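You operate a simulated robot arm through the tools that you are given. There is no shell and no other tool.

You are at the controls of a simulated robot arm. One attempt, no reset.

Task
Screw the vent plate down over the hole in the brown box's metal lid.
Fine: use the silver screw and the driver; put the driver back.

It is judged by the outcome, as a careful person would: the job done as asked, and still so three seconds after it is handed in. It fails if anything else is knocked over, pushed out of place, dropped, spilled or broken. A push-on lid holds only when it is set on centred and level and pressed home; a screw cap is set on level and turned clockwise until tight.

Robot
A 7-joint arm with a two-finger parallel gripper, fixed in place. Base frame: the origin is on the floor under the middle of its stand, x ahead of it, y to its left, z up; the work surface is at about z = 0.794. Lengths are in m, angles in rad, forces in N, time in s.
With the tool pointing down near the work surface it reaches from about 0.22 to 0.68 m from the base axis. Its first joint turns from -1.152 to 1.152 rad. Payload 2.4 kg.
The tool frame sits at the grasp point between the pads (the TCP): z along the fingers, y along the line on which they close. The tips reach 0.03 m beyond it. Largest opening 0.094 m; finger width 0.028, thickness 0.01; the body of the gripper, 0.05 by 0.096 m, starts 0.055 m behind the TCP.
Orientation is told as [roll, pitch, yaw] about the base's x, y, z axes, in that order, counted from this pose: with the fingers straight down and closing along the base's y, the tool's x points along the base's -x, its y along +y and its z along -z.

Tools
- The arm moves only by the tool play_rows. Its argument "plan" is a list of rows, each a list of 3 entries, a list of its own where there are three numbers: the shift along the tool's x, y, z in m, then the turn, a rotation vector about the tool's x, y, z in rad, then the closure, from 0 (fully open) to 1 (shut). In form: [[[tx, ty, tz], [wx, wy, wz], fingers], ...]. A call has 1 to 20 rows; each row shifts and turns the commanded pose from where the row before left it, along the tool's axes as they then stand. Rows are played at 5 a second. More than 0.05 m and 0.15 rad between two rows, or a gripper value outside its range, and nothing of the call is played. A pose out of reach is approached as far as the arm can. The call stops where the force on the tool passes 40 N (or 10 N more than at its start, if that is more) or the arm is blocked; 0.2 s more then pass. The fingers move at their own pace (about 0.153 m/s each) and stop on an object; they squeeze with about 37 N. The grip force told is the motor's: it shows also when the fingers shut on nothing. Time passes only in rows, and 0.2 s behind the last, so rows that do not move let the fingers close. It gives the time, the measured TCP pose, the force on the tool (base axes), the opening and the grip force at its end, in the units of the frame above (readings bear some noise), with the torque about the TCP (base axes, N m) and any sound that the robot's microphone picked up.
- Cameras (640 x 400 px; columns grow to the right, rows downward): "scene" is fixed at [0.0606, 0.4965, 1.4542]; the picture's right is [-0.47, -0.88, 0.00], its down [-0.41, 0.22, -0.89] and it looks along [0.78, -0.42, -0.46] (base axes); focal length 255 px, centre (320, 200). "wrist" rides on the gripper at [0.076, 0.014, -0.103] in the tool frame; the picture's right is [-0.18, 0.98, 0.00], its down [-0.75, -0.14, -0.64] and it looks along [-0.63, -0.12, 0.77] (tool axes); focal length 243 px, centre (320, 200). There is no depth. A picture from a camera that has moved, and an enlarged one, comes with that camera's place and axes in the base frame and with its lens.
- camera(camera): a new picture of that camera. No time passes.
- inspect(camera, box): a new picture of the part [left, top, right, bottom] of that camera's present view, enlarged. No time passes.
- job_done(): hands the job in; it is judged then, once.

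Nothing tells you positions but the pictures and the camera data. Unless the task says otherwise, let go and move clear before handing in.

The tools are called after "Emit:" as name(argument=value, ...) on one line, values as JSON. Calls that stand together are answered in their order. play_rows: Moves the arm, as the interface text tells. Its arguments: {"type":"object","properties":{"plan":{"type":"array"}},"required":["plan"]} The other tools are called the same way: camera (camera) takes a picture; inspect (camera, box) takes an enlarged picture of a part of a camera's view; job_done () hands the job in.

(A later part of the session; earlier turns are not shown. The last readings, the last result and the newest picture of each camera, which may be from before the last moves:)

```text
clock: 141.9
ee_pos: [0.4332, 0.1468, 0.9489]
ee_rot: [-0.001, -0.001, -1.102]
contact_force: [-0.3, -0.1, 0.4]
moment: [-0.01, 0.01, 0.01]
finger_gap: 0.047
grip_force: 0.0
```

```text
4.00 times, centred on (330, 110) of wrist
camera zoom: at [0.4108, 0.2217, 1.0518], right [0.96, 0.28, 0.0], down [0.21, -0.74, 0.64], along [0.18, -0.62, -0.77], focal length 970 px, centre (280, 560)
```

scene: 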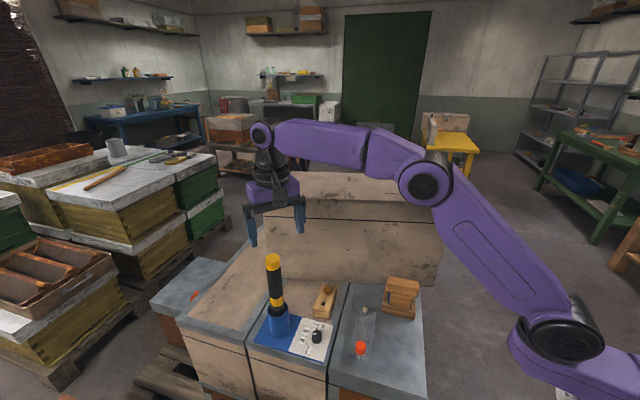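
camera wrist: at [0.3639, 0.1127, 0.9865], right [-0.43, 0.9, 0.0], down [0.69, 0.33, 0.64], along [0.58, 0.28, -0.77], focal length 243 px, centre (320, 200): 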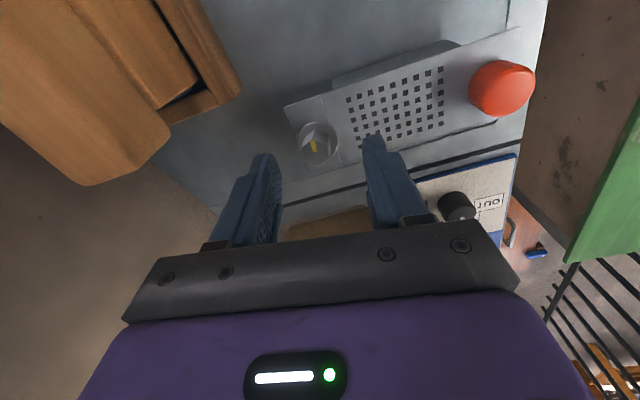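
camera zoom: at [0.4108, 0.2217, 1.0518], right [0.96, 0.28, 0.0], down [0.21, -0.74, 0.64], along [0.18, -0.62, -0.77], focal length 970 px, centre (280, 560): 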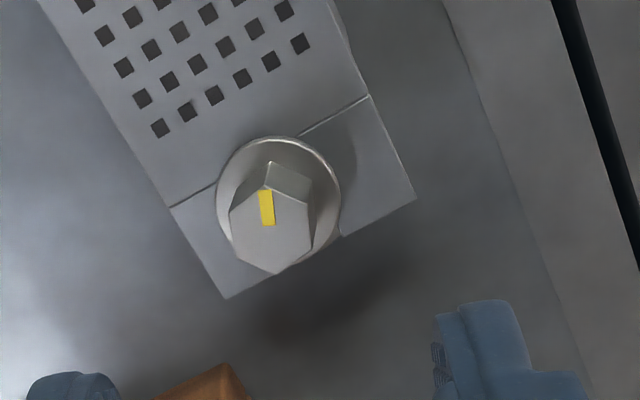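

The screw popped up slightly and leans a few degrees. I'll press its head down from above with closed fingertips so the flange sits flat.

Emit:
play_rows(plan=[[[-0.0018, -0.0023, 0], [0, 0, 0], 0.8], [[0, 0, 0], [0, 0, 0], 1], [[0, 0, 0.03], [0, 0, 0], 1], [[0, 0, 0.025], [0, 0, 0], 1], [[0, 0, 0.01], [0, 0, 0], 1], [[0, 0, 0], [0, 0, 0], 1]])

Emit:
inspect(camera="scene", box=[360, 300, 382, 322])

```text
clock: 143.3
ee_pos: [0.4321, 0.1443, 0.8839]
ee_rot: [-0.001, -0.002, -1.104]
contact_force: [-0.1, -0.5, -0.1]
moment: [-0.02, 0.01, -0.01]
finger_gap: 0.0001
grip_force: 33.2
```

```text
16.00 times, centred on (371, 311) of scene
camera zoom: at [0.0606, 0.4965, 1.4542], right [-0.47, -0.88, 0.0], down [-0.41, 0.22, -0.89], along [0.78, -0.42, -0.46], focal length 4074 px, centre (-496, -1576)
```

zoom: 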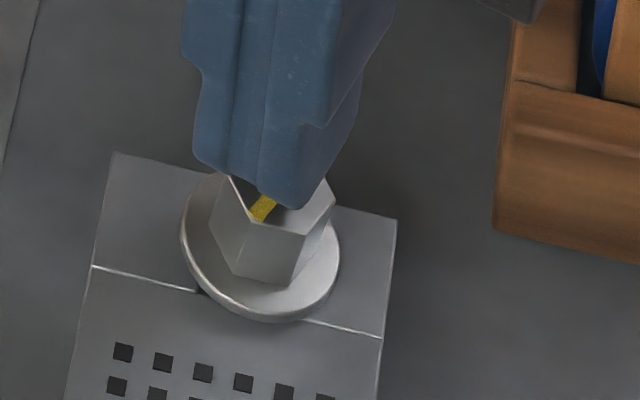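

The fingertips are just above the head. I'll press down gently.

Emit:
play_rows(plan=[[[0, 0, 0.003], [0, 0, 0], 1], [[0, 0, 0.002], [0, 0, 0], 1], [[0, 0, 0.002], [0, 0, 0], 1], [[0, 0, 0], [0, 0, 0], 1]])

Emit:
inspect(camera="scene", box=[360, 300, 382, 322])

```text
clock: 144.3
ee_pos: [0.4326, 0.1434, 0.8766]
ee_rot: [0.006, -0.002, -1.102]
contact_force: [6.2, -1.2, 14.5]
moment: [-0.1, -0.25, 0.03]
finger_gap: 0.0003
grip_force: 32.8
```

```text
16.00 times, centred on (371, 311) of scene
camera zoom: at [0.0605, 0.4964, 1.4543], right [-0.47, -0.88, 0.0], down [-0.41, 0.22, -0.89], along [0.78, -0.42, -0.46], focal length 4074 px, centre (-496, -1576)
```

zoom: 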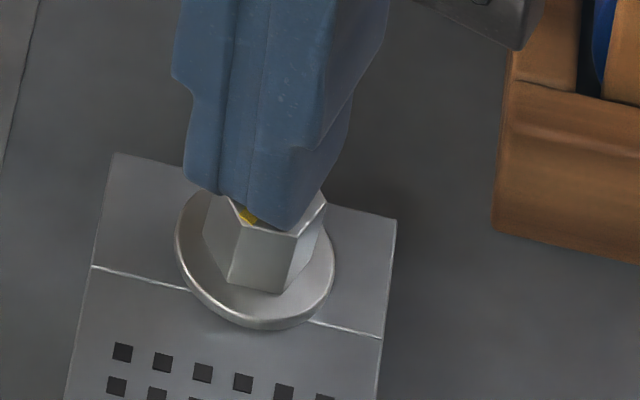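

Pressing makes it cock further. The socket handled the head well, so I'll put the screw back in its block and pick it up with the driver instead, keeping it coaxial. First I raise and re-approach to grip it.

Emit:
play_rows(plan=[[[0, 0, -0.01], [0, 0, 0], 1], [[0, 0, -0.03], [0, 0, 0], 1], [[0, 0, -0.04], [0, 0, 0], 0.7], [[0, 0, 0], [0, 0, -0.131], 0.45], [[0, 0, 0], [0, 0, -0.131], 0.45], [[0, 0, 0], [0, 0, -0.131], 0.45], [[0, 0, 0], [0, 0, -0.131], 0.45], [[0, 0, 0], [0, 0, -0.131], 0.45], [[0, 0, 0], [0, 0, -0.131], 0.45], [[0, 0, 0], [0, 0, -0.131], 0.45], [[0, 0, 0], [0, 0, -0.131], 0.45], [[0, 0, 0], [0, 0, 0], 0.45]])

Emit:
inspect(camera="wrist", box=[290, 60, 360, 130])

Emit:
inspect(camera="scene", box=[360, 300, 382, 322])

```text
clock: 146.9
ee_pos: [0.4313, 0.1436, 0.9568]
ee_rot: [-0.001, 0.001, -0.053]
contact_force: [0.5, 0.6, -0.1]
moment: [0.02, 0.0, 0.01]
finger_gap: 0.0515
grip_force: 0.1
```

```text
5.71 times, centred on (325, 95) of wrist
camera zoom: at [0.3558, 0.1633, 1.0598], right [0.24, 0.97, 0.0], down [0.74, -0.18, 0.64], along [0.62, -0.15, -0.77], focal length 1386 px, centre (291, 800)
```

zoom: 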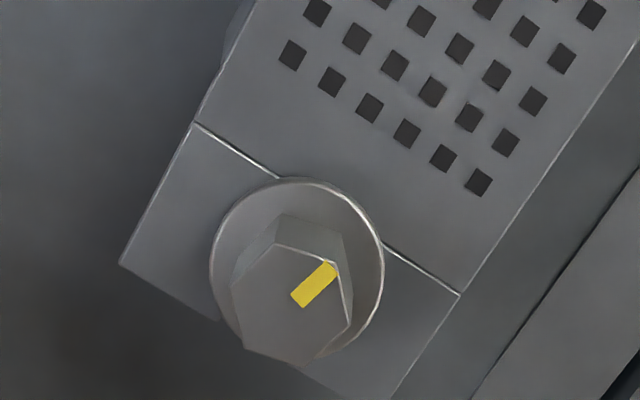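

```text
16.00 times, centred on (371, 311) of scene
camera zoom: at [0.0606, 0.4965, 1.4542], right [-0.47, -0.88, 0.0], down [-0.41, 0.22, -0.89], along [0.78, -0.42, -0.46], focal length 4074 px, centre (-496, -1576)
```

zoom: 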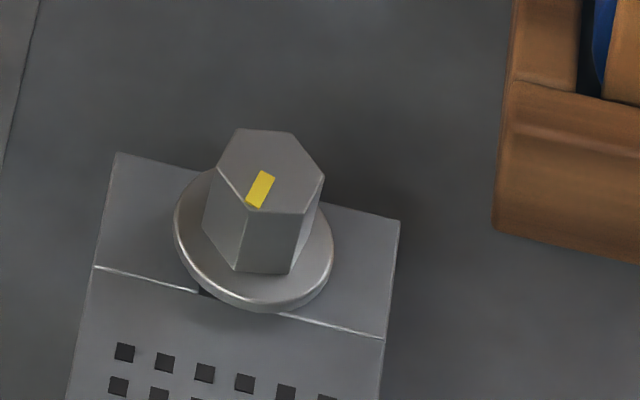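

The head is centred under the gripper with flats aligned. I'll descend, grip and lift the screw out, then check its tilt.

Emit:
play_rows(plan=[[[-0.0004, 0, 0.03], [0, 0, 0], 0.45], [[0, 0, 0.03], [0, 0, 0], 0.45], [[0, 0, 0.018], [0, 0, 0], 0.45], [[0, 0, 0.009], [0, 0, 0], 0.45], [[0, 0, 0], [0, 0, 0], 0.65], [[0, 0, 0], [0, 0, 0], 0.75], [[0, 0, 0], [0, 0, 0], 0.85], [[0, 0, 0], [0, 0, 0], 1.0], [[0, 0, 0], [0, 0, 0], 1.0]])

Emit:
inspect(camera="wrist", box=[270, 90, 380, 200])

Emit:
inspect(camera="scene", box=[360, 300, 382, 322])

```text
clock: 148.9
ee_pos: [0.4325, 0.1445, 0.8691]
ee_rot: [-0.003, 0.0, -0.054]
contact_force: [-0.3, 0.3, 0.9]
moment: [0.02, -0.05, -0.02]
finger_gap: 0.0157
grip_force: 37.1
```

```text
3.64 times, centred on (325, 145) of wrist
camera zoom: at [0.3561, 0.1638, 0.9729], right [0.24, 0.97, 0.0], down [0.74, -0.18, 0.64], along [0.62, -0.15, -0.77], focal length 882 px, centre (302, 400)
```

zoom: 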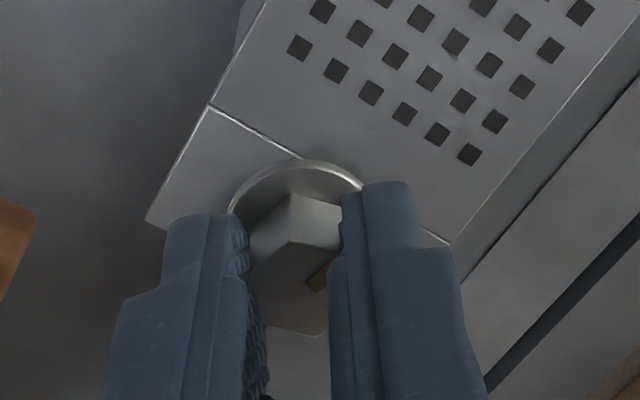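

```text
16.00 times, centred on (371, 311) of scene
camera zoom: at [0.0606, 0.4965, 1.4542], right [-0.47, -0.88, 0.0], down [-0.41, 0.22, -0.89], along [0.78, -0.42, -0.46], focal length 4074 px, centre (-496, -1576)
```

zoom: 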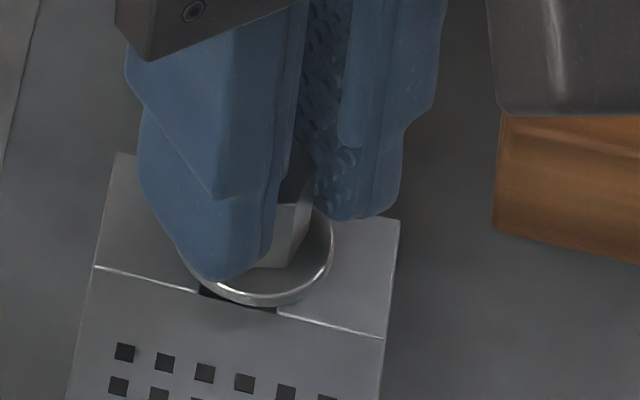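

Gripped with no side load. I'll lift it out, turn to yaw −0.77 and carry it above the block.

Emit:
play_rows(plan=[[[0, 0, -0.01], [0, 0, 0], 1], [[0, 0, -0.02], [0, 0, 0], 1], [[0, 0, -0.035], [0, 0, 0], 1], [[0, 0, -0.035], [0, 0, 0], 1], [[0, 0, 0], [0, 0, 0.144], 1], [[0, 0, 0], [0, 0, 0.144], 1], [[0, 0, 0], [0, 0, 0.144], 1], [[0, 0, 0], [0, 0, 0.144], 1], [[0, 0, 0], [0, 0, 0.14], 1], [[0.0005, 0.0325, 0], [0, 0, 0], 1], [[0.0005, 0.0325, 0], [0, 0, 0], 1], [[0.0005, 0.0325, 0], [0, 0, 0], 1], [[0.0005, 0.0325, 0], [0, 0, 0], 1], [[0, 0, 0], [0, 0, 0], 1], [[0, 0, 0], [0, 0, 0], 1]])

Emit:
inspect(camera="scene", box=[300, 255, 345, 315])

Emit:
inspect(camera="wrist", box=[270, 60, 380, 170])

```text
clock: 152.1
ee_pos: [0.5223, 0.2392, 0.9701]
ee_rot: [0.0, -0.003, -0.771]
contact_force: [0.3, 0.2, -0.5]
moment: [0.02, 0.01, -0.01]
finger_gap: 0.0155
grip_force: 36.7
```

```text
6.67 times, centred on (322, 285) of scene
camera zoom: at [0.0606, 0.4965, 1.4542], right [-0.47, -0.88, 0.0], down [-0.41, 0.22, -0.89], along [0.78, -0.42, -0.46], focal length 1697 px, centre (303, -367)
```

zoom: 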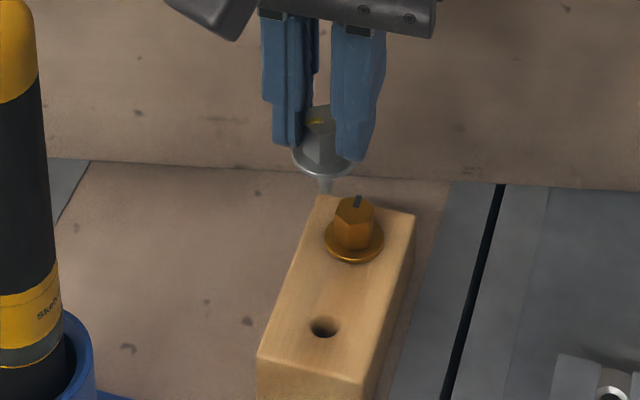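

```text
3.64 times, centred on (325, 115) of wrist
camera zoom: at [0.4772, 0.3031, 1.0734], right [0.82, 0.58, 0.0], down [0.44, -0.63, 0.64], along [0.37, -0.53, -0.77], focal length 882 px, centre (302, 509)
```

zoom: 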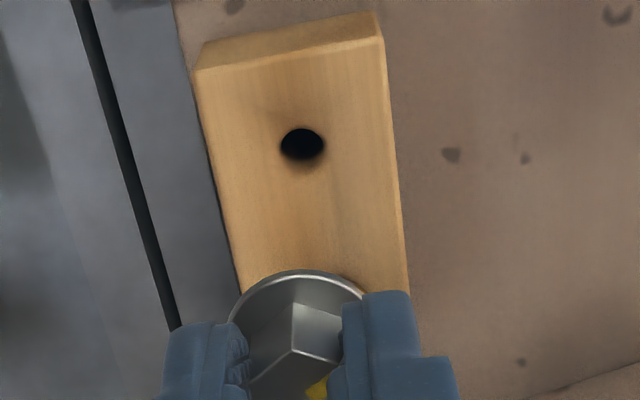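

I'll briefly rotate the wrist to see the screw's tilt from the other side, since tilt along the view direction isn't visible here.

Emit:
play_rows(plan=[[[0, 0, 0], [0, 0, -0.139], 1], [[0, 0, 0], [0, 0, -0.139], 1], [[0, 0, 0], [0, 0, -0.139], 1], [[0, 0, 0], [0, 0, -0.139], 1], [[0, 0, 0], [0, 0, -0.139], 1], [[0, 0, 0], [0, 0, -0.139], 1], [[0, 0, 0], [0, 0, -0.139], 1], [[0, 0, 0], [0, 0, -0.139], 1], [[0, 0, 0], [0, 0, -0.139], 1], [[0, 0, 0], [0, 0, -0.139], 1], [[0, 0, 0], [0, 0, -0.139], 1], [[0, 0, 0], [0, 0, -0.139], 1], [[0, 0, 0], [0, 0, 0], 1], [[0, 0, 0], [0, 0, 0], 1]])

Emit:
inspect(camera="scene", box=[308, 265, 336, 295])

```text
clock: 155.1
ee_pos: [0.5223, 0.2377, 0.9691]
ee_rot: [-0.002, 0.0, 0.897]
contact_force: [-0.2, 0.0, -0.6]
moment: [-0.03, 0.02, 0.01]
finger_gap: 0.0157
grip_force: 36.9
```

```text
13.33 times, centred on (322, 280) of scene
camera zoom: at [0.0606, 0.4965, 1.4542], right [-0.47, -0.88, 0.0], down [-0.41, 0.22, -0.89], along [0.78, -0.42, -0.46], focal length 3395 px, centre (293, -867)
```

zoom: 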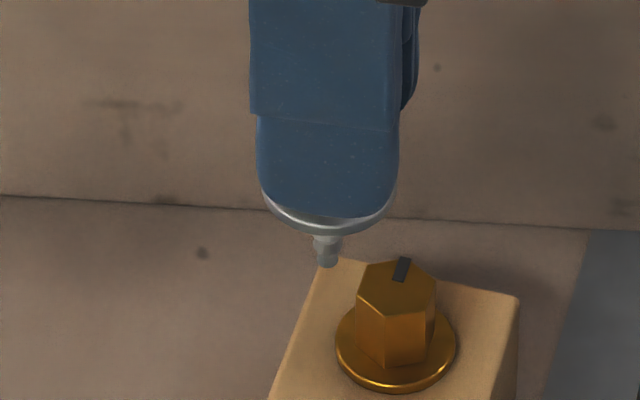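

The screw is upright in the grip now. I'll rotate back and lower it into the block's hole.

Emit:
play_rows(plan=[[[0, 0, 0], [0, 0, 0.139], 1], [[0, 0, 0], [0, 0, 0.139], 1], [[0, 0, 0], [0, 0, 0.139], 1], [[0, 0, 0], [0, 0, 0.139], 1], [[0, 0, 0], [0, 0, 0.139], 1], [[0, 0, 0], [0, 0, 0.139], 1], [[0, 0, 0], [0, 0, 0.139], 1], [[0, 0, 0], [0, 0, 0.139], 1], [[0, 0, 0], [0, 0, 0.139], 1], [[0, 0, 0], [0, 0, 0.139], 1], [[0, 0, 0], [0, 0, 0.139], 1], [[0, 0, 0], [0, 0, 0.139], 1], [[0.001, 0.0005, 0.03], [0, 0, 0], 1], [[0, 0, 0.03], [0, 0, 0], 1], [[0, 0, 0.012], [0, 0, 0], 1], [[0, 0, 0], [0, 0, 0], 1]])

Emit:
inspect(camera="scene", box=[314, 286, 334, 306])

Emit:
inspect(camera="wrist", box=[280, 80, 370, 170])

```text
clock: 158.5
ee_pos: [0.5218, 0.2381, 0.8969]
ee_rot: [-0.002, -0.001, -0.772]
contact_force: [0.1, 0.4, -0.6]
moment: [-0.02, 0.01, 0.0]
finger_gap: 0.0156
grip_force: 36.8
```

```text
16.00 times, centred on (324, 296) of scene
camera zoom: at [0.0606, 0.4965, 1.4542], right [-0.47, -0.88, 0.0], down [-0.41, 0.22, -0.89], along [0.78, -0.42, -0.46], focal length 4074 px, centre (256, -1336)
```

zoom: 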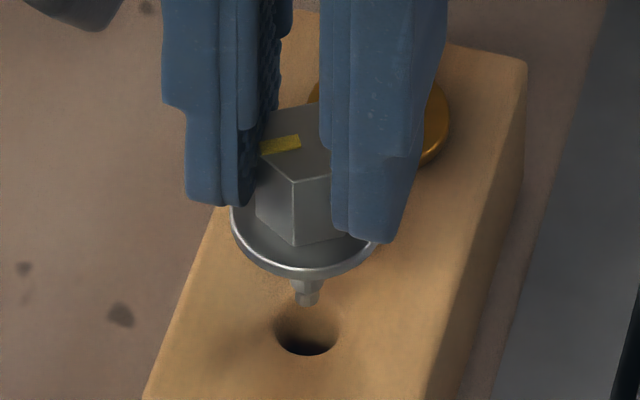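

```text
4.44 times, centred on (325, 125) of wrist
camera zoom: at [0.4758, 0.3036, 1.0003], right [0.82, 0.58, 0.0], down [0.44, -0.63, 0.64], along [0.37, -0.53, -0.77], focal length 1078 px, centre (298, 533)
```

zoom: 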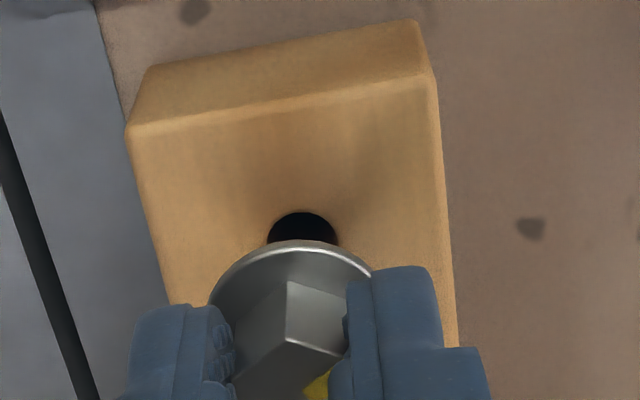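

The tip is aligned with the block's hole. I'll lower it in.

Emit:
play_rows(plan=[[[-0.0005, 0.0003, 0.004], [0, 0, 0], 1], [[0, 0, 0.003], [0, 0, 0], 1], [[0, 0, 0.002], [0, 0, 0], 1], [[0, 0, 0.002], [0, 0, 0], 1], [[0, 0, 0.002], [0, 0, 0], 1], [[0, 0, 0], [0, 0, 0], 1]])

Emit:
inspect(camera="scene", box=[314, 286, 334, 306])

```text
clock: 159.9
ee_pos: [0.5221, 0.2384, 0.8852]
ee_rot: [0.001, -0.001, -0.772]
contact_force: [-0.4, 0.4, -0.1]
moment: [0.0, 0.01, -0.04]
finger_gap: 0.0154
grip_force: 36.6
```

```text
16.00 times, centred on (324, 296) of scene
camera zoom: at [0.0606, 0.4965, 1.4542], right [-0.47, -0.88, 0.0], down [-0.41, 0.22, -0.89], along [0.78, -0.42, -0.46], focal length 4074 px, centre (256, -1336)
```

zoom: 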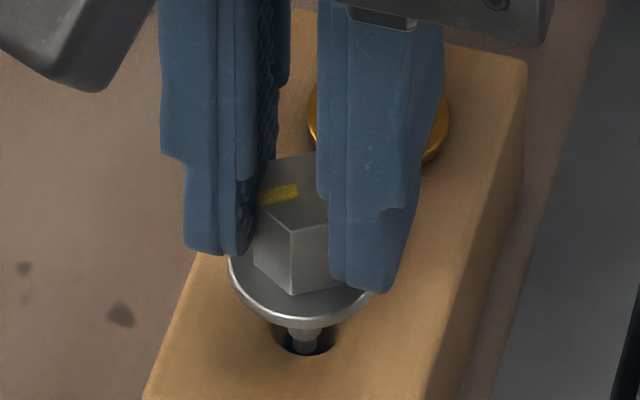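

It's in. I'll continue down to the block's surface.

Emit:
play_rows(plan=[[[0, 0, 0.004], [0, 0, 0], 1], [[0, 0, 0.004], [0, 0, 0], 1], [[0, 0, 0.003], [0, 0, 0], 1], [[0, 0, 0.002], [0, 0, 0], 1], [[0, 0, 0], [0, 0, 0], 1]])

Emit:
inspect(camera="scene", box=[314, 286, 334, 306])

```text
clock: 161.1
ee_pos: [0.5216, 0.2394, 0.8709]
ee_rot: [-0.002, -0.002, -0.772]
contact_force: [-0.4, 0.6, -0.3]
moment: [0.0, 0.0, 0.01]
finger_gap: 0.0159
grip_force: 37.3
```

```text
16.00 times, centred on (324, 296) of scene
camera zoom: at [0.0606, 0.4965, 1.4542], right [-0.47, -0.88, 0.0], down [-0.41, 0.22, -0.89], along [0.78, -0.42, -0.46], focal length 4074 px, centre (256, -1336)
```

zoom: 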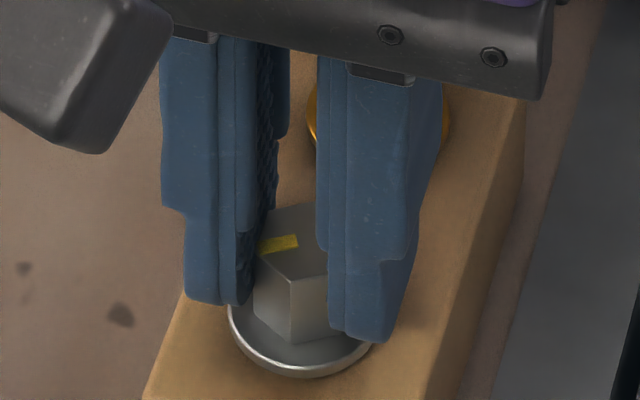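

About 2–3 mm to go; I'll lower 2 mm more and release so it drops flush.

Emit:
play_rows(plan=[[[0, 0, 0.002], [0, 0, 0], 1], [[0, 0, 0], [0, 0, 0], 0.8], [[0, 0, 0], [0, 0, 0], 0.65], [[0, 0, 0], [0, 0, 0], 0.45], [[0, 0, -0.02], [0, 0, 0], 0.45], [[0, 0, -0.04], [0, 0, 0], 0.45], [[0, 0, -0.045], [0, 0, 0], 0.45], [[0, 0, -0.045], [0, 0, 0], 0.2], [[0, 0, -0.045], [0, 0, 0], 0], [[0, 0, -0.045], [0, 0, 0], 0], [[0, 0, 0], [0, 0, 0], 0]])

Emit:
inspect(camera="scene", box=[308, 278, 344, 320])

Emit:
inspect(camera="scene", box=[255, 245, 300, 345])

```text
clock: 163.5
ee_pos: [0.5222, 0.2401, 1.1099]
ee_rot: [0.0, -0.002, -0.772]
contact_force: [0.3, 0.6, -0.1]
moment: [-0.02, 0.01, -0.01]
finger_gap: 0.0941
grip_force: 0.0
```

```text
9.52 times, centred on (326, 299) of scene
camera zoom: at [0.0606, 0.4965, 1.4542], right [-0.47, -0.88, 0.0], down [-0.41, 0.22, -0.89], along [0.78, -0.42, -0.46], focal length 2425 px, centre (263, -743)
```

zoom: 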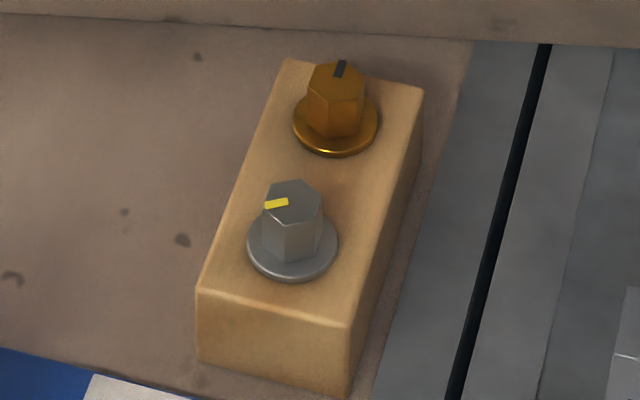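

```text
4.00 times, centred on (278, 295) of scene
camera zoom: at [0.0606, 0.4965, 1.4542], right [-0.47, -0.88, 0.0], down [-0.41, 0.22, -0.89], along [0.78, -0.42, -0.46], focal length 1018 px, centre (490, -180)
```

zoom: 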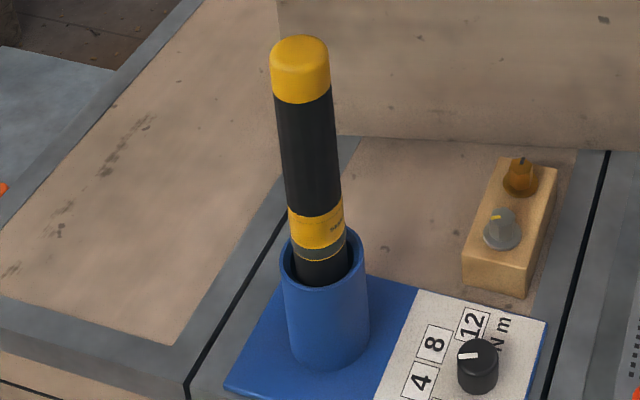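

The screw is upright in the block and the driver is docked. I'll fetch the driver again, approaching from above at yaw 0.

Emit:
play_rows(plan=[[[0, 0, -0.02], [0, 0, 0], 0], [[0, 0, 0], [0, 0, -0.1287], 0], [[0, 0, 0], [0, 0, -0.1287], 0], [[0, 0, 0], [0, 0, -0.1287], 0], [[0, 0, 0], [0, 0, -0.1287], 0], [[0, 0, 0], [0, 0, -0.1287], 0], [[0, 0, 0], [0, 0, -0.1287], 0], [[0, 0.034, 0], [0, 0, 0], 0], [[0, 0.034, 0], [0, 0, 0], 0], [[0, 0.034, 0], [0, 0, 0], 0], [[0, 0.0335, 0], [0, 0, 0], 0], [[0, 0, 0], [0, 0, 0], 0]])

Emit:
inspect(camera="wrist", box=[220, 60, 440, 220])

```text
clock: 166.1
ee_pos: [0.5212, 0.3749, 1.1287]
ee_rot: [-0.003, -0.002, 0.003]
contact_force: [0.0, -0.3, 0.5]
moment: [-0.03, -0.02, -0.03]
finger_gap: 0.094
grip_force: 0.0
```

```text
2.50 times, centred on (330, 140) of wrist
camera zoom: at [0.4446, 0.3903, 1.2326], right [0.18, 0.98, 0.0], down [0.75, -0.14, 0.64], along [0.63, -0.12, -0.77], focal length 606 px, centre (295, 350)
```

zoom: 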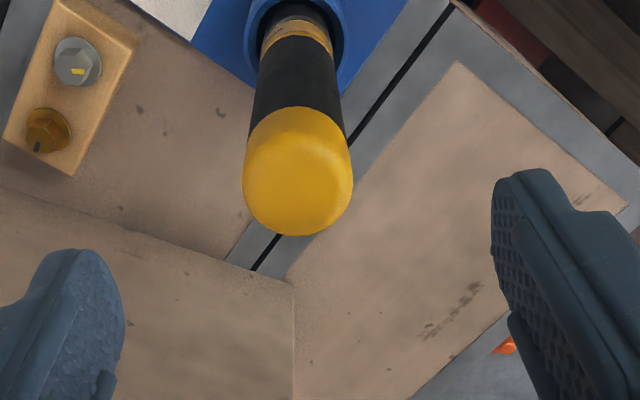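

Aligned within 2 mm. I'll descend around the handle and grip, a little deeper than before.

Emit:
play_rows(plan=[[[-0.0018, 0.0003, 0.03], [0, 0, 0], 0], [[0, 0, 0.03], [0, 0, 0], 0], [[0, 0, 0.03], [0, 0, 0], 0], [[0, 0, 0.023], [0, 0, 0], 0], [[0, 0, 0], [0, 0, 0], 0.3], [[0, 0, 0], [0, 0, 0], 0.5], [[0, 0, 0], [0, 0, 0], 0.58], [[0, 0, 0], [0, 0, 0], 0.65], [[0, 0, 0], [0, 0, 0], 0.8], [[0, 0, 0], [0, 0, 0], 1.0], [[0, 0, 0], [0, 0, 0], 1.0]])

Emit:
camera(camera="wrist")

```text
clock: 168.5
ee_pos: [0.5221, 0.376, 1.016]
ee_rot: [-0.002, 0.001, 0.002]
contact_force: [0.0, -1.8, 0.4]
moment: [-0.17, -0.06, -0.04]
finger_gap: 0.0358
grip_force: 37.1
```

```text
taken
camera wrist: at [0.4456, 0.391, 1.1191], right [0.18, 0.98, 0.0], down [0.75, -0.14, 0.64], along [0.63, -0.12, -0.77], focal length 243 px, centre (320, 200)
```

wrist: 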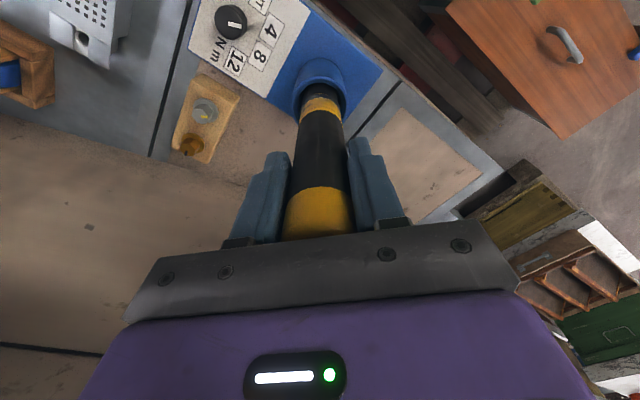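

Gripped. I'll lift the driver straight out of the holder.

Emit:
play_rows(plan=[[[0, 0, -0.01], [0, 0, 0], 1], [[0, 0, -0.02], [0, 0, 0], 1], [[0, 0, -0.02], [0, 0, 0], 1], [[0, 0, -0.02], [0, 0, 0], 1], [[0, 0, -0.02], [0, 0, 0], 1], [[0, 0, -0.02], [0, 0, 0], 1], [[0, 0, 0], [0, 0, 0], 1]])

Emit:
inspect(camera="scene", box=[262, 270, 302, 330])

```text
clock: 170.1
ee_pos: [0.5242, 0.3752, 1.127]
ee_rot: [-0.002, 0.001, 0.001]
contact_force: [0.5, 0.4, -4.1]
moment: [0.01, 0.01, 0.0]
finger_gap: 0.0354
grip_force: 36.2
```

```text
6.67 times, centred on (282, 300) of scene
camera zoom: at [0.0607, 0.4965, 1.4542], right [-0.47, -0.88, 0.0], down [-0.41, 0.22, -0.89], along [0.78, -0.42, -0.46], focal length 1697 px, centre (573, -467)
```

zoom: 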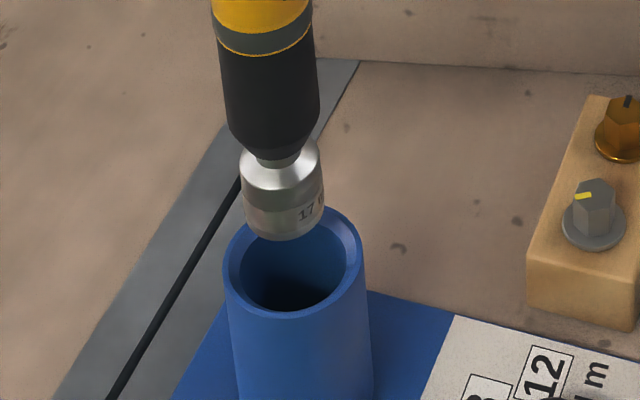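

The socket is clear. I'll move across to above the silver screw in the block.

Emit:
play_rows(plan=[[[0, -0.02, 0], [0, 0, 0], 1], [[0, -0.035, 0], [0, 0, 0], 1], [[0.0005, -0.035, 0], [0, 0, 0], 1], [[0, -0.03, 0], [0, 0, 0], 1], [[0, -0.0164, 0], [0, 0, 0], 1], [[0, 0, 0], [0, 0, 0], 1], [[0, 0, 0], [0, 0, 0], 1]])

Emit:
inspect(camera="wrist", box=[295, 40, 350, 110])

Emit:
inspect(camera="scene", box=[300, 260, 345, 315])

```text
clock: 171.7
ee_pos: [0.5228, 0.2386, 1.1265]
ee_rot: [-0.002, -0.001, 0.001]
contact_force: [0.5, -0.5, -3.6]
moment: [-0.01, -0.01, 0.01]
finger_gap: 0.0352
grip_force: 36.8
```

```text
5.71 times, centred on (322, 75) of wrist
camera zoom: at [0.4455, 0.2539, 1.2301], right [0.18, 0.98, 0.0], down [0.75, -0.14, 0.64], along [0.63, -0.12, -0.77], focal length 1386 px, centre (306, 914)
```

zoom: 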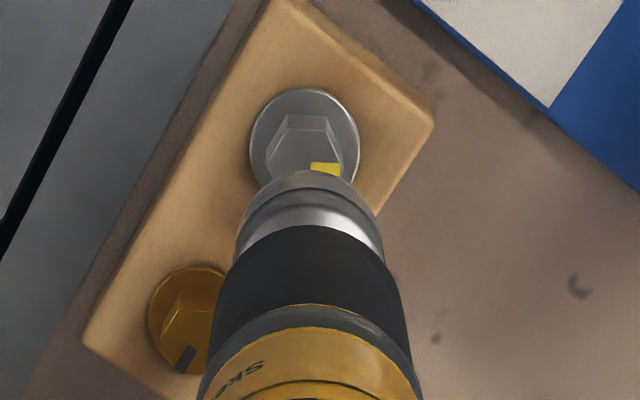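

```text
7.27 times, centred on (322, 288) of scene
camera zoom: at [0.0607, 0.4965, 1.4542], right [-0.47, -0.88, 0.0], down [-0.41, 0.22, -0.89], along [0.78, -0.42, -0.46], focal length 1852 px, centre (302, -436)
```

zoom: 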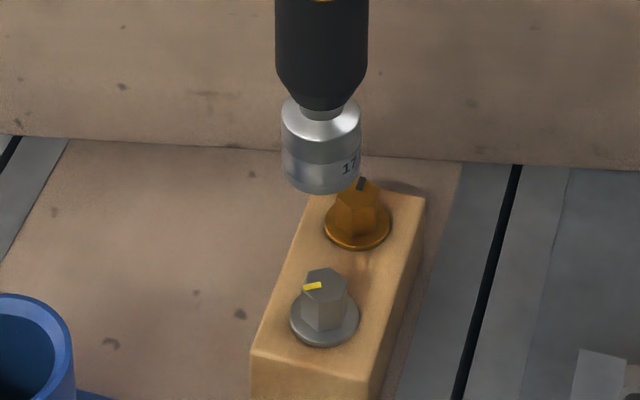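

The socket needs to go 3 mm toward −x and 1 mm toward −y to sit over the screw. I'll shift and lower to just above the head.

Emit:
play_rows(plan=[[[0.0015, -0.0005, 0.01], [0, 0, 0], 1], [[0.0015, -0.0004, 0.015], [0, 0, 0], 1], [[0, 0, 0.015], [0, 0, 0], 1], [[0, 0, 0.012], [0, 0, 0], 1], [[0, 0, 0.005], [0, 0, 0], 1], [[0, 0, 0], [0, 0, 0], 1]])

Emit:
inspect(camera="scene", box=[312, 280, 338, 312])

Emit:
inspect(camera="wrist", box=[300, 50, 345, 95])

```text
clock: 173.1
ee_pos: [0.5194, 0.2393, 1.0693]
ee_rot: [-0.001, -0.001, 0.002]
contact_force: [1.1, 0.1, -4.2]
moment: [0.01, 0.02, 0.04]
finger_gap: 0.0354
grip_force: 36.7
```

```text
12.50 times, centred on (325, 296) of scene
camera zoom: at [0.0607, 0.4965, 1.4542], right [-0.47, -0.88, 0.0], down [-0.41, 0.22, -0.89], along [0.78, -0.42, -0.46], focal length 3182 px, centre (258, -1000)
```

zoom: 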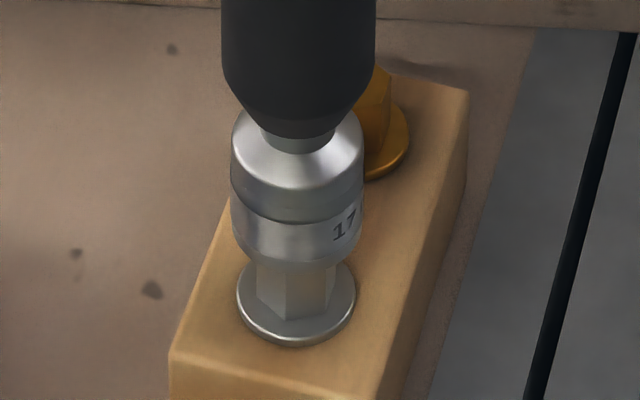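

```text
8.89 times, centred on (322, 72) of wrist
camera zoom: at [0.4425, 0.2534, 1.1728], right [0.18, 0.98, 0.0], down [0.75, -0.14, 0.64], along [0.63, -0.12, -0.77], focal length 2157 px, centre (298, 1333)
```

zoom: 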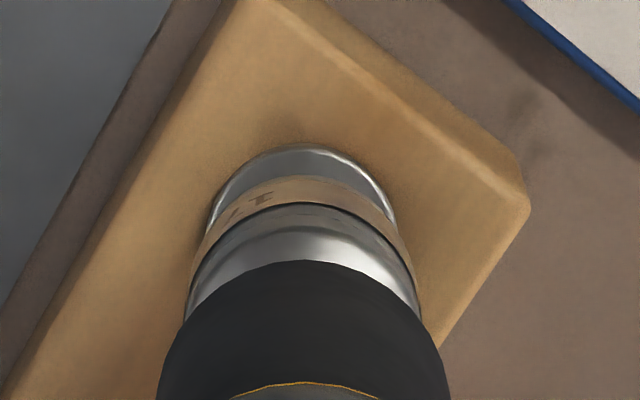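

The socket and screw are aligned laterally. I'll lower gently onto the head.

Emit:
play_rows(plan=[[[0, 0, 0.003], [0, 0, 0], 1], [[0, 0, 0.002], [0, 0, 0], 1], [[0, 0, 0.002], [0, 0, 0], 1], [[0, 0, 0.002], [0, 0, 0], 1], [[0, 0, 0], [0, 0, 0], 1]])

Emit:
inspect(camera="scene", box=[312, 280, 338, 312])

```text
clock: 174.3
ee_pos: [0.5213, 0.238, 1.0599]
ee_rot: [-0.002, 0.0, 0.001]
contact_force: [0.0, 0.6, -4.1]
moment: [0.01, 0.01, -0.05]
finger_gap: 0.0347
grip_force: 36.7
```

```text
12.50 times, centred on (325, 296) of scene
camera zoom: at [0.0607, 0.4965, 1.4542], right [-0.47, -0.88, 0.0], down [-0.41, 0.22, -0.89], along [0.78, -0.42, -0.46], focal length 3182 px, centre (258, -1000)
```

zoom: 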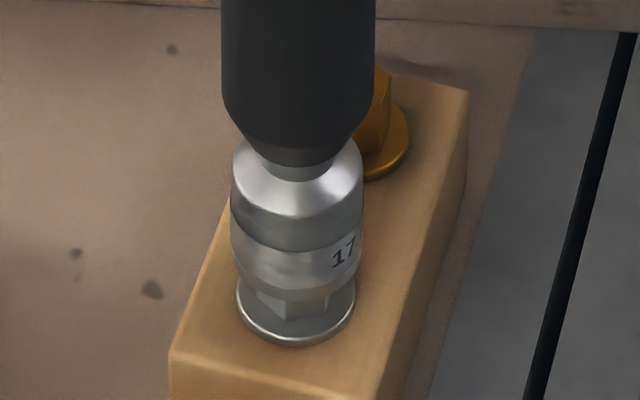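

No contact yet as the rim passes the head top. I'll continue down.

Emit:
play_rows(plan=[[[0, 0, 0.002], [0, 0, 0], 1], [[0, 0, 0.002], [0, 0, 0], 1], [[0, 0, 0.002], [0, 0, 0], 1], [[0, 0, 0], [0, 0, 0], 1]])

Emit:
inspect(camera="scene", box=[312, 280, 338, 312])

```text
clock: 175.3
ee_pos: [0.5193, 0.2394, 1.0537]
ee_rot: [-0.001, 0.0, 0.002]
contact_force: [0.1, 0.4, -4.7]
moment: [-0.02, 0.01, -0.06]
finger_gap: 0.0346
grip_force: 36.6
```

```text
12.50 times, centred on (325, 296) of scene
camera zoom: at [0.0607, 0.4965, 1.4542], right [-0.47, -0.88, 0.0], down [-0.41, 0.22, -0.89], along [0.78, -0.42, -0.46], focal length 3182 px, centre (258, -1000)
```

zoom: 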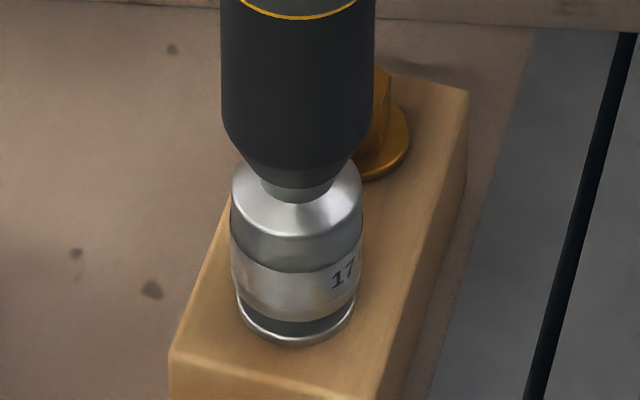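

The socket is sliding over the hex. A few more millimetres to the flange.

Emit:
play_rows(plan=[[[0, 0, 0.002], [0, 0, 0], 1], [[0, 0, 0.002], [0, 0, 0], 1], [[0, 0, 0.0015], [0, 0, 0], 1], [[0, 0, 0], [0, 0, 0], 1]])

Emit:
inspect(camera="scene", box=[312, 280, 338, 312])

```text
clock: 176.3
ee_pos: [0.5198, 0.2393, 1.0476]
ee_rot: [-0.003, 0.001, 0.001]
contact_force: [0.4, 0.8, -4.8]
moment: [0.02, -0.01, 0.0]
finger_gap: 0.0349
grip_force: 36.9
```

```text
12.50 times, centred on (325, 296) of scene
camera zoom: at [0.0607, 0.4965, 1.4542], right [-0.47, -0.88, 0.0], down [-0.41, 0.22, -0.89], along [0.78, -0.42, -0.46], focal length 3182 px, centre (258, -1000)
```

zoom: 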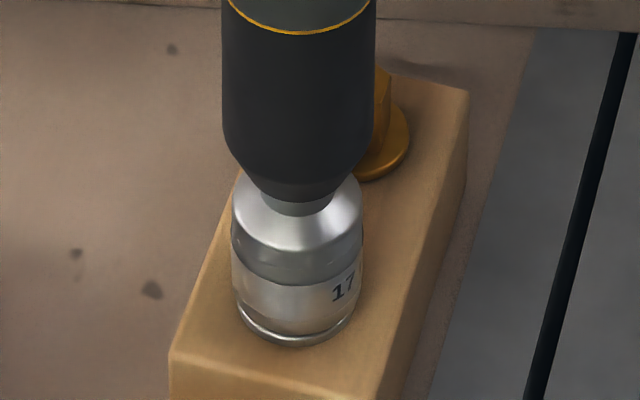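

Nearly on the flange. I'll go down 2 mm more, then lift to see whether the screw comes along.

Emit:
play_rows(plan=[[[0, 0, 0.001], [0, 0, 0], 1], [[0, 0, 0.001], [0, 0, 0], 1], [[0, 0, 0.0005], [0, 0, 0], 1], [[0, 0, 0], [0, 0, 0], 1], [[0, 0, -0.005], [0, 0, 0], 1], [[0, 0, -0.01], [0, 0, 0], 1], [[0, 0, -0.015], [0, 0, 0], 1], [[0, 0, 0], [0, 0, 0], 1]])

Emit:
inspect(camera="scene", box=[306, 270, 342, 312])

```text
clock: 178.1
ee_pos: [0.5203, 0.2376, 1.0776]
ee_rot: [-0.001, 0.0, 0.002]
contact_force: [0.3, 0.1, -4.4]
moment: [0.01, 0.0, -0.04]
finger_gap: 0.0347
grip_force: 37.1
```

```text
9.52 times, centred on (324, 291) of scene
camera zoom: at [0.0607, 0.4965, 1.4542], right [-0.47, -0.88, 0.0], down [-0.41, 0.22, -0.89], along [0.78, -0.42, -0.46], focal length 2425 px, centre (282, -667)
```

zoom: 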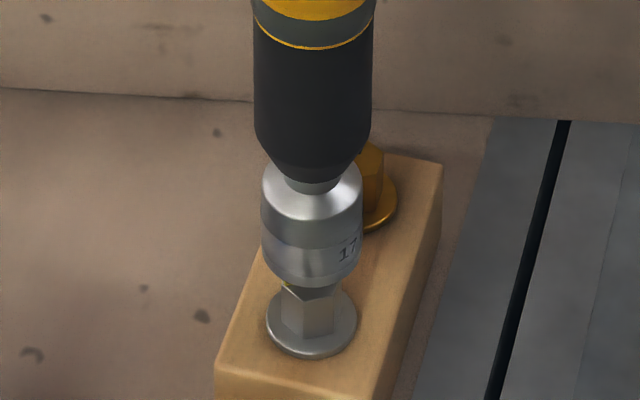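

The screw stayed in the block, so the socket isn't magnetic. While here I'll test whether the driver starts by push: lower onto the head and press gradually while listening.

Emit:
play_rows(plan=[[[0, 0, 0.012], [0, 0, 0], 1], [[0, 0, 0.012], [0, 0, 0], 1], [[0, 0, 0.006], [0, 0, 0], 1], [[0, 0, 0.002], [0, 0, 0], 1], [[0, 0, 0.0015], [0, 0, 0], 1], [[0, 0, 0.0015], [0, 0, 0], 1], [[0, 0, 0], [0, 0, 0], 1]])

```text
clock: 179.5
ee_pos: [0.5217, 0.2373, 1.0458]
ee_rot: [0.001, -0.012, 0.002]
contact_force: [-1.6, -1.2, 5.5]
moment: [-0.22, 0.39, -0.02]
finger_gap: 0.0334
grip_force: 37.1
stopped in row 7: the force on the tool passed its limit at 49 N (the readings are from after the stop); the commanded pose is now the measured one
```

No start even with a brief hard push. I'll test a sustained moderate push here with small steps, listening for sound.

Emit:
play_rows(plan=[[[0, 0, 0.0005], [0, 0, 0], 1], [[0, 0, 0.0005], [0, 0, 0], 1], [[0, 0, 0], [0, 0, 0], 1], [[0, 0, 0], [0, 0, 0], 1], [[0, 0, 0], [0, 0, 0], 1], [[0, 0, 0], [0, 0, 0], 1], [[0, 0, 0], [0, 0, 0], 1], [[0, 0, 0], [0, 0, 0], 1]])

Emit:
inspect(camera="scene", box=[306, 270, 342, 312])

```text
clock: 181.3
ee_pos: [0.5233, 0.2389, 1.047]
ee_rot: [0.004, -0.016, -0.001]
contact_force: [-4.4, -4.7, 28.9]
moment: [-0.94, 1.03, 0.01]
finger_gap: 0.0336
grip_force: 36.8
```

```text
9.52 times, centred on (324, 291) of scene
camera zoom: at [0.06, 0.4962, 1.4544], right [-0.47, -0.88, 0.0], down [-0.41, 0.22, -0.89], along [0.78, -0.42, -0.46], focal length 2425 px, centre (282, -667)
```

zoom: 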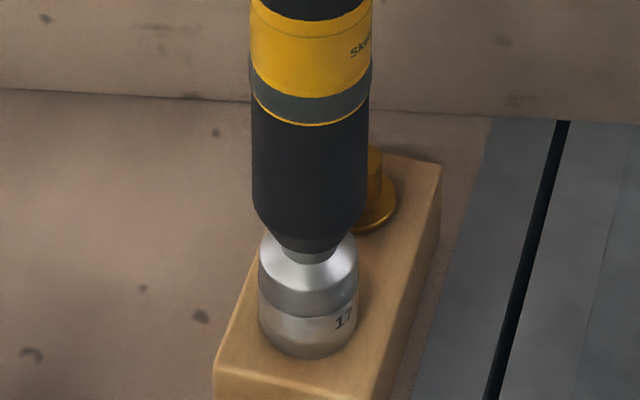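

Even a sustained 33 N push doesn't start it, so the driver has to be turned. Before that I want to know exact heights, so I'll dock the driver again and probe with the fingertips. First I raise and level the tool.

Emit:
play_rows(plan=[[[0, 0, -0.002], [0, 0, 0], 1], [[0, 0, -0.005], [0.004, 0.015, 0], 1], [[0, 0, -0.015], [0, 0, 0], 1], [[0, 0, -0.02], [0, 0, 0], 1], [[0, 0, -0.02], [0, 0, 0], 1], [[0, 0, -0.018], [0, 0, 0], 1], [[0, 0, 0], [0, 0, 0], 1]])

Emit:
inspect(camera="scene", box=[300, 260, 345, 315])

Emit:
inspect(camera="wrist", box=[295, 40, 350, 110])

```text
clock: 182.9
ee_pos: [0.5235, 0.2381, 1.1242]
ee_rot: [-0.001, 0.003, -0.001]
contact_force: [-0.3, 0.2, -4.6]
moment: [-0.02, 0.04, 0.0]
finger_gap: 0.0337
grip_force: 37.2
```

```text
7.27 times, centred on (322, 288) of scene
camera zoom: at [0.0607, 0.4965, 1.4542], right [-0.47, -0.88, 0.0], down [-0.41, 0.22, -0.89], along [0.78, -0.42, -0.46], focal length 1852 px, centre (302, -436)
```

zoom: 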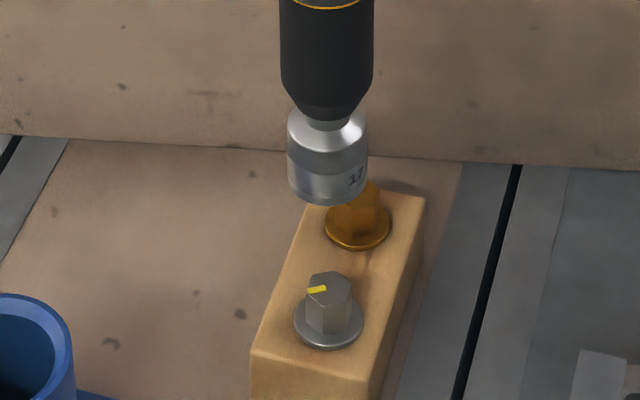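

```text
5.71 times, centred on (322, 75) of wrist
camera zoom: at [0.4467, 0.2539, 1.2278], right [0.18, 0.98, 0.0], down [0.76, -0.14, 0.64], along [0.63, -0.12, -0.77], focal length 1386 px, centre (306, 914)
```

zoom: 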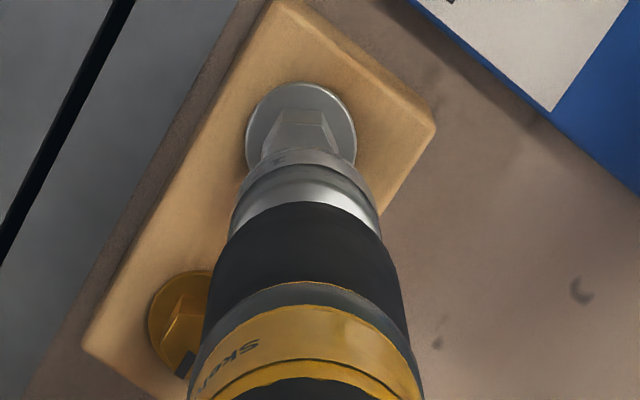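

The screw stays put in the block. I'll take the driver back to its holder.

Emit:
play_rows(plan=[[[0, 0.02, -0.002], [0, 0, 0], 1], [[-0.0005, 0.035, 0], [0, 0, 0], 1], [[-0.0005, 0.035, 0], [0, 0, 0], 1], [[-0.0005, 0.03, 0], [0, 0, 0], 1], [[0, 0.0165, 0], [0, 0, 0], 1], [[0, 0, 0], [0, 0, 0], 1]])

Emit:
inspect(camera="scene", box=[262, 270, 302, 330])

Emit:
inspect(camera="wrist", box=[290, 30, 350, 110])

```text
clock: 184.3
ee_pos: [0.5258, 0.3755, 1.1249]
ee_rot: [-0.002, 0.003, 0.0]
contact_force: [0.1, -0.7, -3.8]
moment: [0.03, 0.02, 0.01]
finger_gap: 0.0337
grip_force: 37.8
```

```text
6.67 times, centred on (282, 300) of scene
camera zoom: at [0.0606, 0.4966, 1.4542], right [-0.47, -0.88, 0.0], down [-0.41, 0.22, -0.89], along [0.78, -0.42, -0.46], focal length 1697 px, centre (573, -467)
```

zoom: 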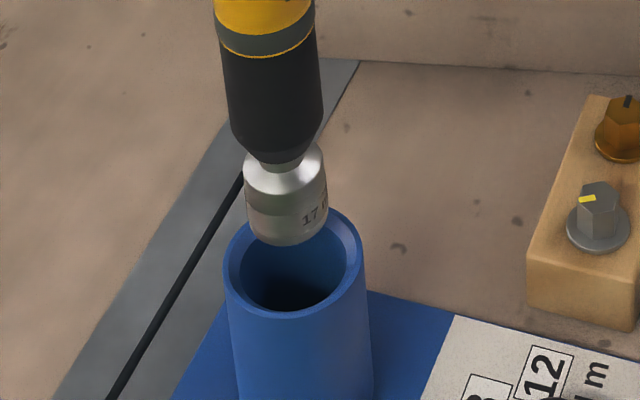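

```text
5.00 times, centred on (320, 70) of wrist
camera zoom: at [0.4485, 0.3905, 1.229], right [0.18, 0.98, 0.0], down [0.76, -0.14, 0.64], along [0.63, -0.12, -0.77], focal length 1213 px, centre (320, 850)
```

zoom: 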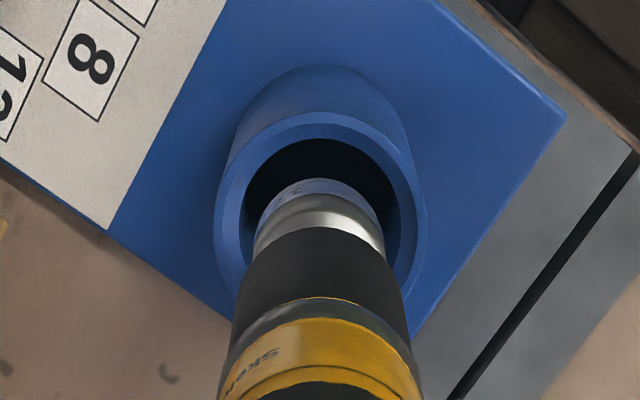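

Aligned with the mouth. I'll lower it in.

Emit:
play_rows(plan=[[[0, 0, 0.015], [0, 0, 0], 1], [[0, 0, 0.015], [0, 0, 0], 1], [[0, 0, 0.015], [0, 0, 0], 1], [[0.0005, 0, 0.015], [0, 0, 0], 1], [[0.0005, 0, 0.015], [0, 0, 0], 1], [[0.0005, 0, 0.012], [0, 0, 0], 1], [[0, 0, 0.01], [0, 0, 0], 1], [[0, 0, 0.004], [0, 0, 0], 1], [[0, 0, 0], [0, 0, 0], 1]])

```text
clock: 186.3
ee_pos: [0.5236, 0.3733, 1.0255]
ee_rot: [0.0, 0.001, 0.001]
contact_force: [3.5, -0.6, -2.5]
moment: [-0.15, -0.42, -0.02]
finger_gap: 0.0338
grip_force: 37.2
```

A light side touch; I'll ease it and lower the last centimetre slowly.

Emit:
play_rows(plan=[[[-0.0006, 0.0005, 0.003], [0, 0, 0], 1], [[0, 0, 0.003], [0, 0, 0], 1], [[0, 0, 0.002], [0, 0, 0], 1], [[0, 0, 0], [0, 0, 0], 1]])

```text
clock: 187.3
ee_pos: [0.5224, 0.3753, 1.0171]
ee_rot: [0.001, 0.005, -0.001]
contact_force: [1.9, -0.3, -2.5]
moment: [-0.06, -0.37, 0.0]
finger_gap: 0.0339
grip_force: 37.1
```

I'll continue in 1–2 mm steps until it rests.

Emit:
play_rows(plan=[[[0, 0, 0.002], [0, 0, 0], 1], [[0, 0, 0.0015], [0, 0, 0], 1], [[0, 0, 0], [0, 0, 0], 1]])

Emit:
inspect(camera="scene", box=[250, 230, 310, 340])

```text
clock: 188.1
ee_pos: [0.5238, 0.3742, 1.0143]
ee_rot: [-0.001, 0.002, -0.001]
contact_force: [-0.7, -3.3, 11.8]
moment: [-0.56, 0.35, 0.05]
finger_gap: 0.0336
grip_force: 37.4
```

```text
3.64 times, centred on (280, 285) of scene
camera zoom: at [0.0603, 0.4963, 1.4543], right [-0.47, -0.88, 0.0], down [-0.41, 0.22, -0.89], along [0.78, -0.42, -0.46], focal length 926 px, centre (466, -109)
```

zoom: 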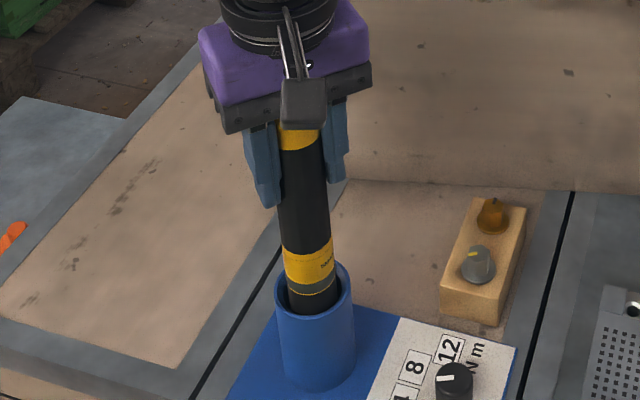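

It's seated. I'll open and rise.

Emit:
play_rows(plan=[[[0, 0, -0.001], [0, 0, 0], 1], [[0, 0, 0], [0, 0, 0], 0.6], [[0, 0, 0], [0, 0, 0], 0.4], [[0, 0, 0], [0, 0, 0], 0], [[0, 0, -0.03], [0, 0, 0], 0], [[0, 0, -0.04], [0, 0, 0], 0], [[0, 0, -0.045], [0, 0, 0], 0], [[0, 0, 0], [0, 0, 0], 0]])

Emit:
inspect(camera="scene", box=[250, 230, 390, 350])

```text
clock: 189.9
ee_pos: [0.5239, 0.3753, 1.1286]
ee_rot: [-0.002, 0.003, 0.002]
contact_force: [0.1, -0.2, -0.1]
moment: [0.03, -0.01, 0.0]
finger_gap: 0.0939
grip_force: 0.0
```

```text
3.33 times, centred on (320, 290) of scene
camera zoom: at [0.0606, 0.4965, 1.4542], right [-0.47, -0.88, 0.0], down [-0.41, 0.22, -0.89], along [0.78, -0.42, -0.46], focal length 849 px, centre (320, -100)
```

zoom: 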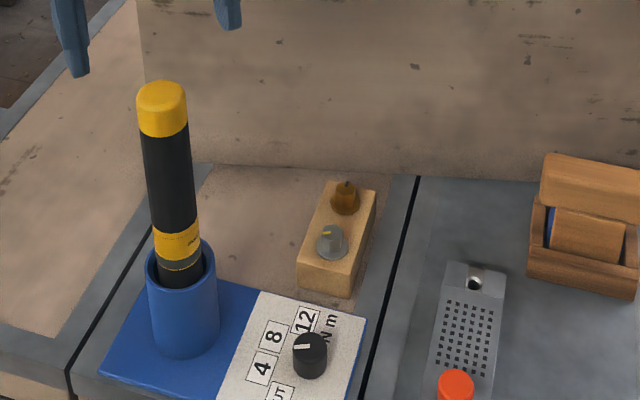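

All in order. Next I'll probe heights with closed fingertips: first the top of the screw head in the block.

Emit:
play_rows(plan=[[[0, -0.03, 0], [0, 0, 0], 0.5], [[0, -0.035, 0], [0, 0, 0], 1], [[0.0005, -0.035, 0], [0, 0, 0], 1], [[0.0005, -0.0363, 0], [0, 0, 0], 1], [[0, 0, 0.045], [0, 0, 0], 1], [[0, 0, 0.045], [0, 0, 0], 1], [[0, 0, 0.045], [0, 0, 0], 1], [[0, 0, 0.045], [0, 0, 0], 1], [[0, 0, 0.04], [0, 0, 0], 1], [[0, 0, 0], [0, 0, 0], 1]])

Emit:
inspect(camera="scene", box=[306, 270, 342, 312])

```text
clock: 192.1
ee_pos: [0.5209, 0.2391, 0.9084]
ee_rot: [-0.001, 0.003, 0.0]
contact_force: [-0.1, 0.4, -1.1]
moment: [-0.03, 0.01, 0.0]
finger_gap: 0.0001
grip_force: 32.7
```

```text
9.52 times, centred on (324, 291) of scene
camera zoom: at [0.0606, 0.4965, 1.4542], right [-0.47, -0.88, 0.0], down [-0.41, 0.22, -0.89], along [0.78, -0.42, -0.46], focal length 2425 px, centre (282, -667)
```

zoom: 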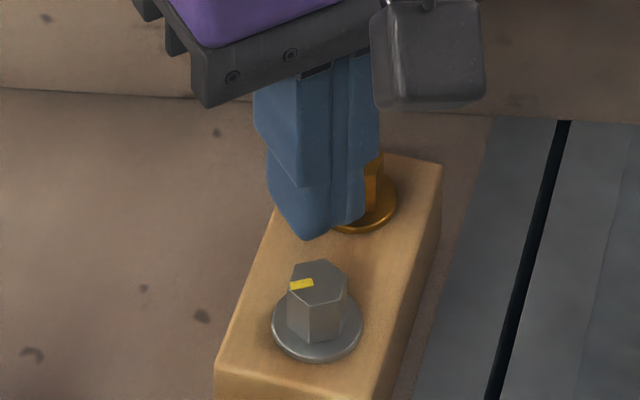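

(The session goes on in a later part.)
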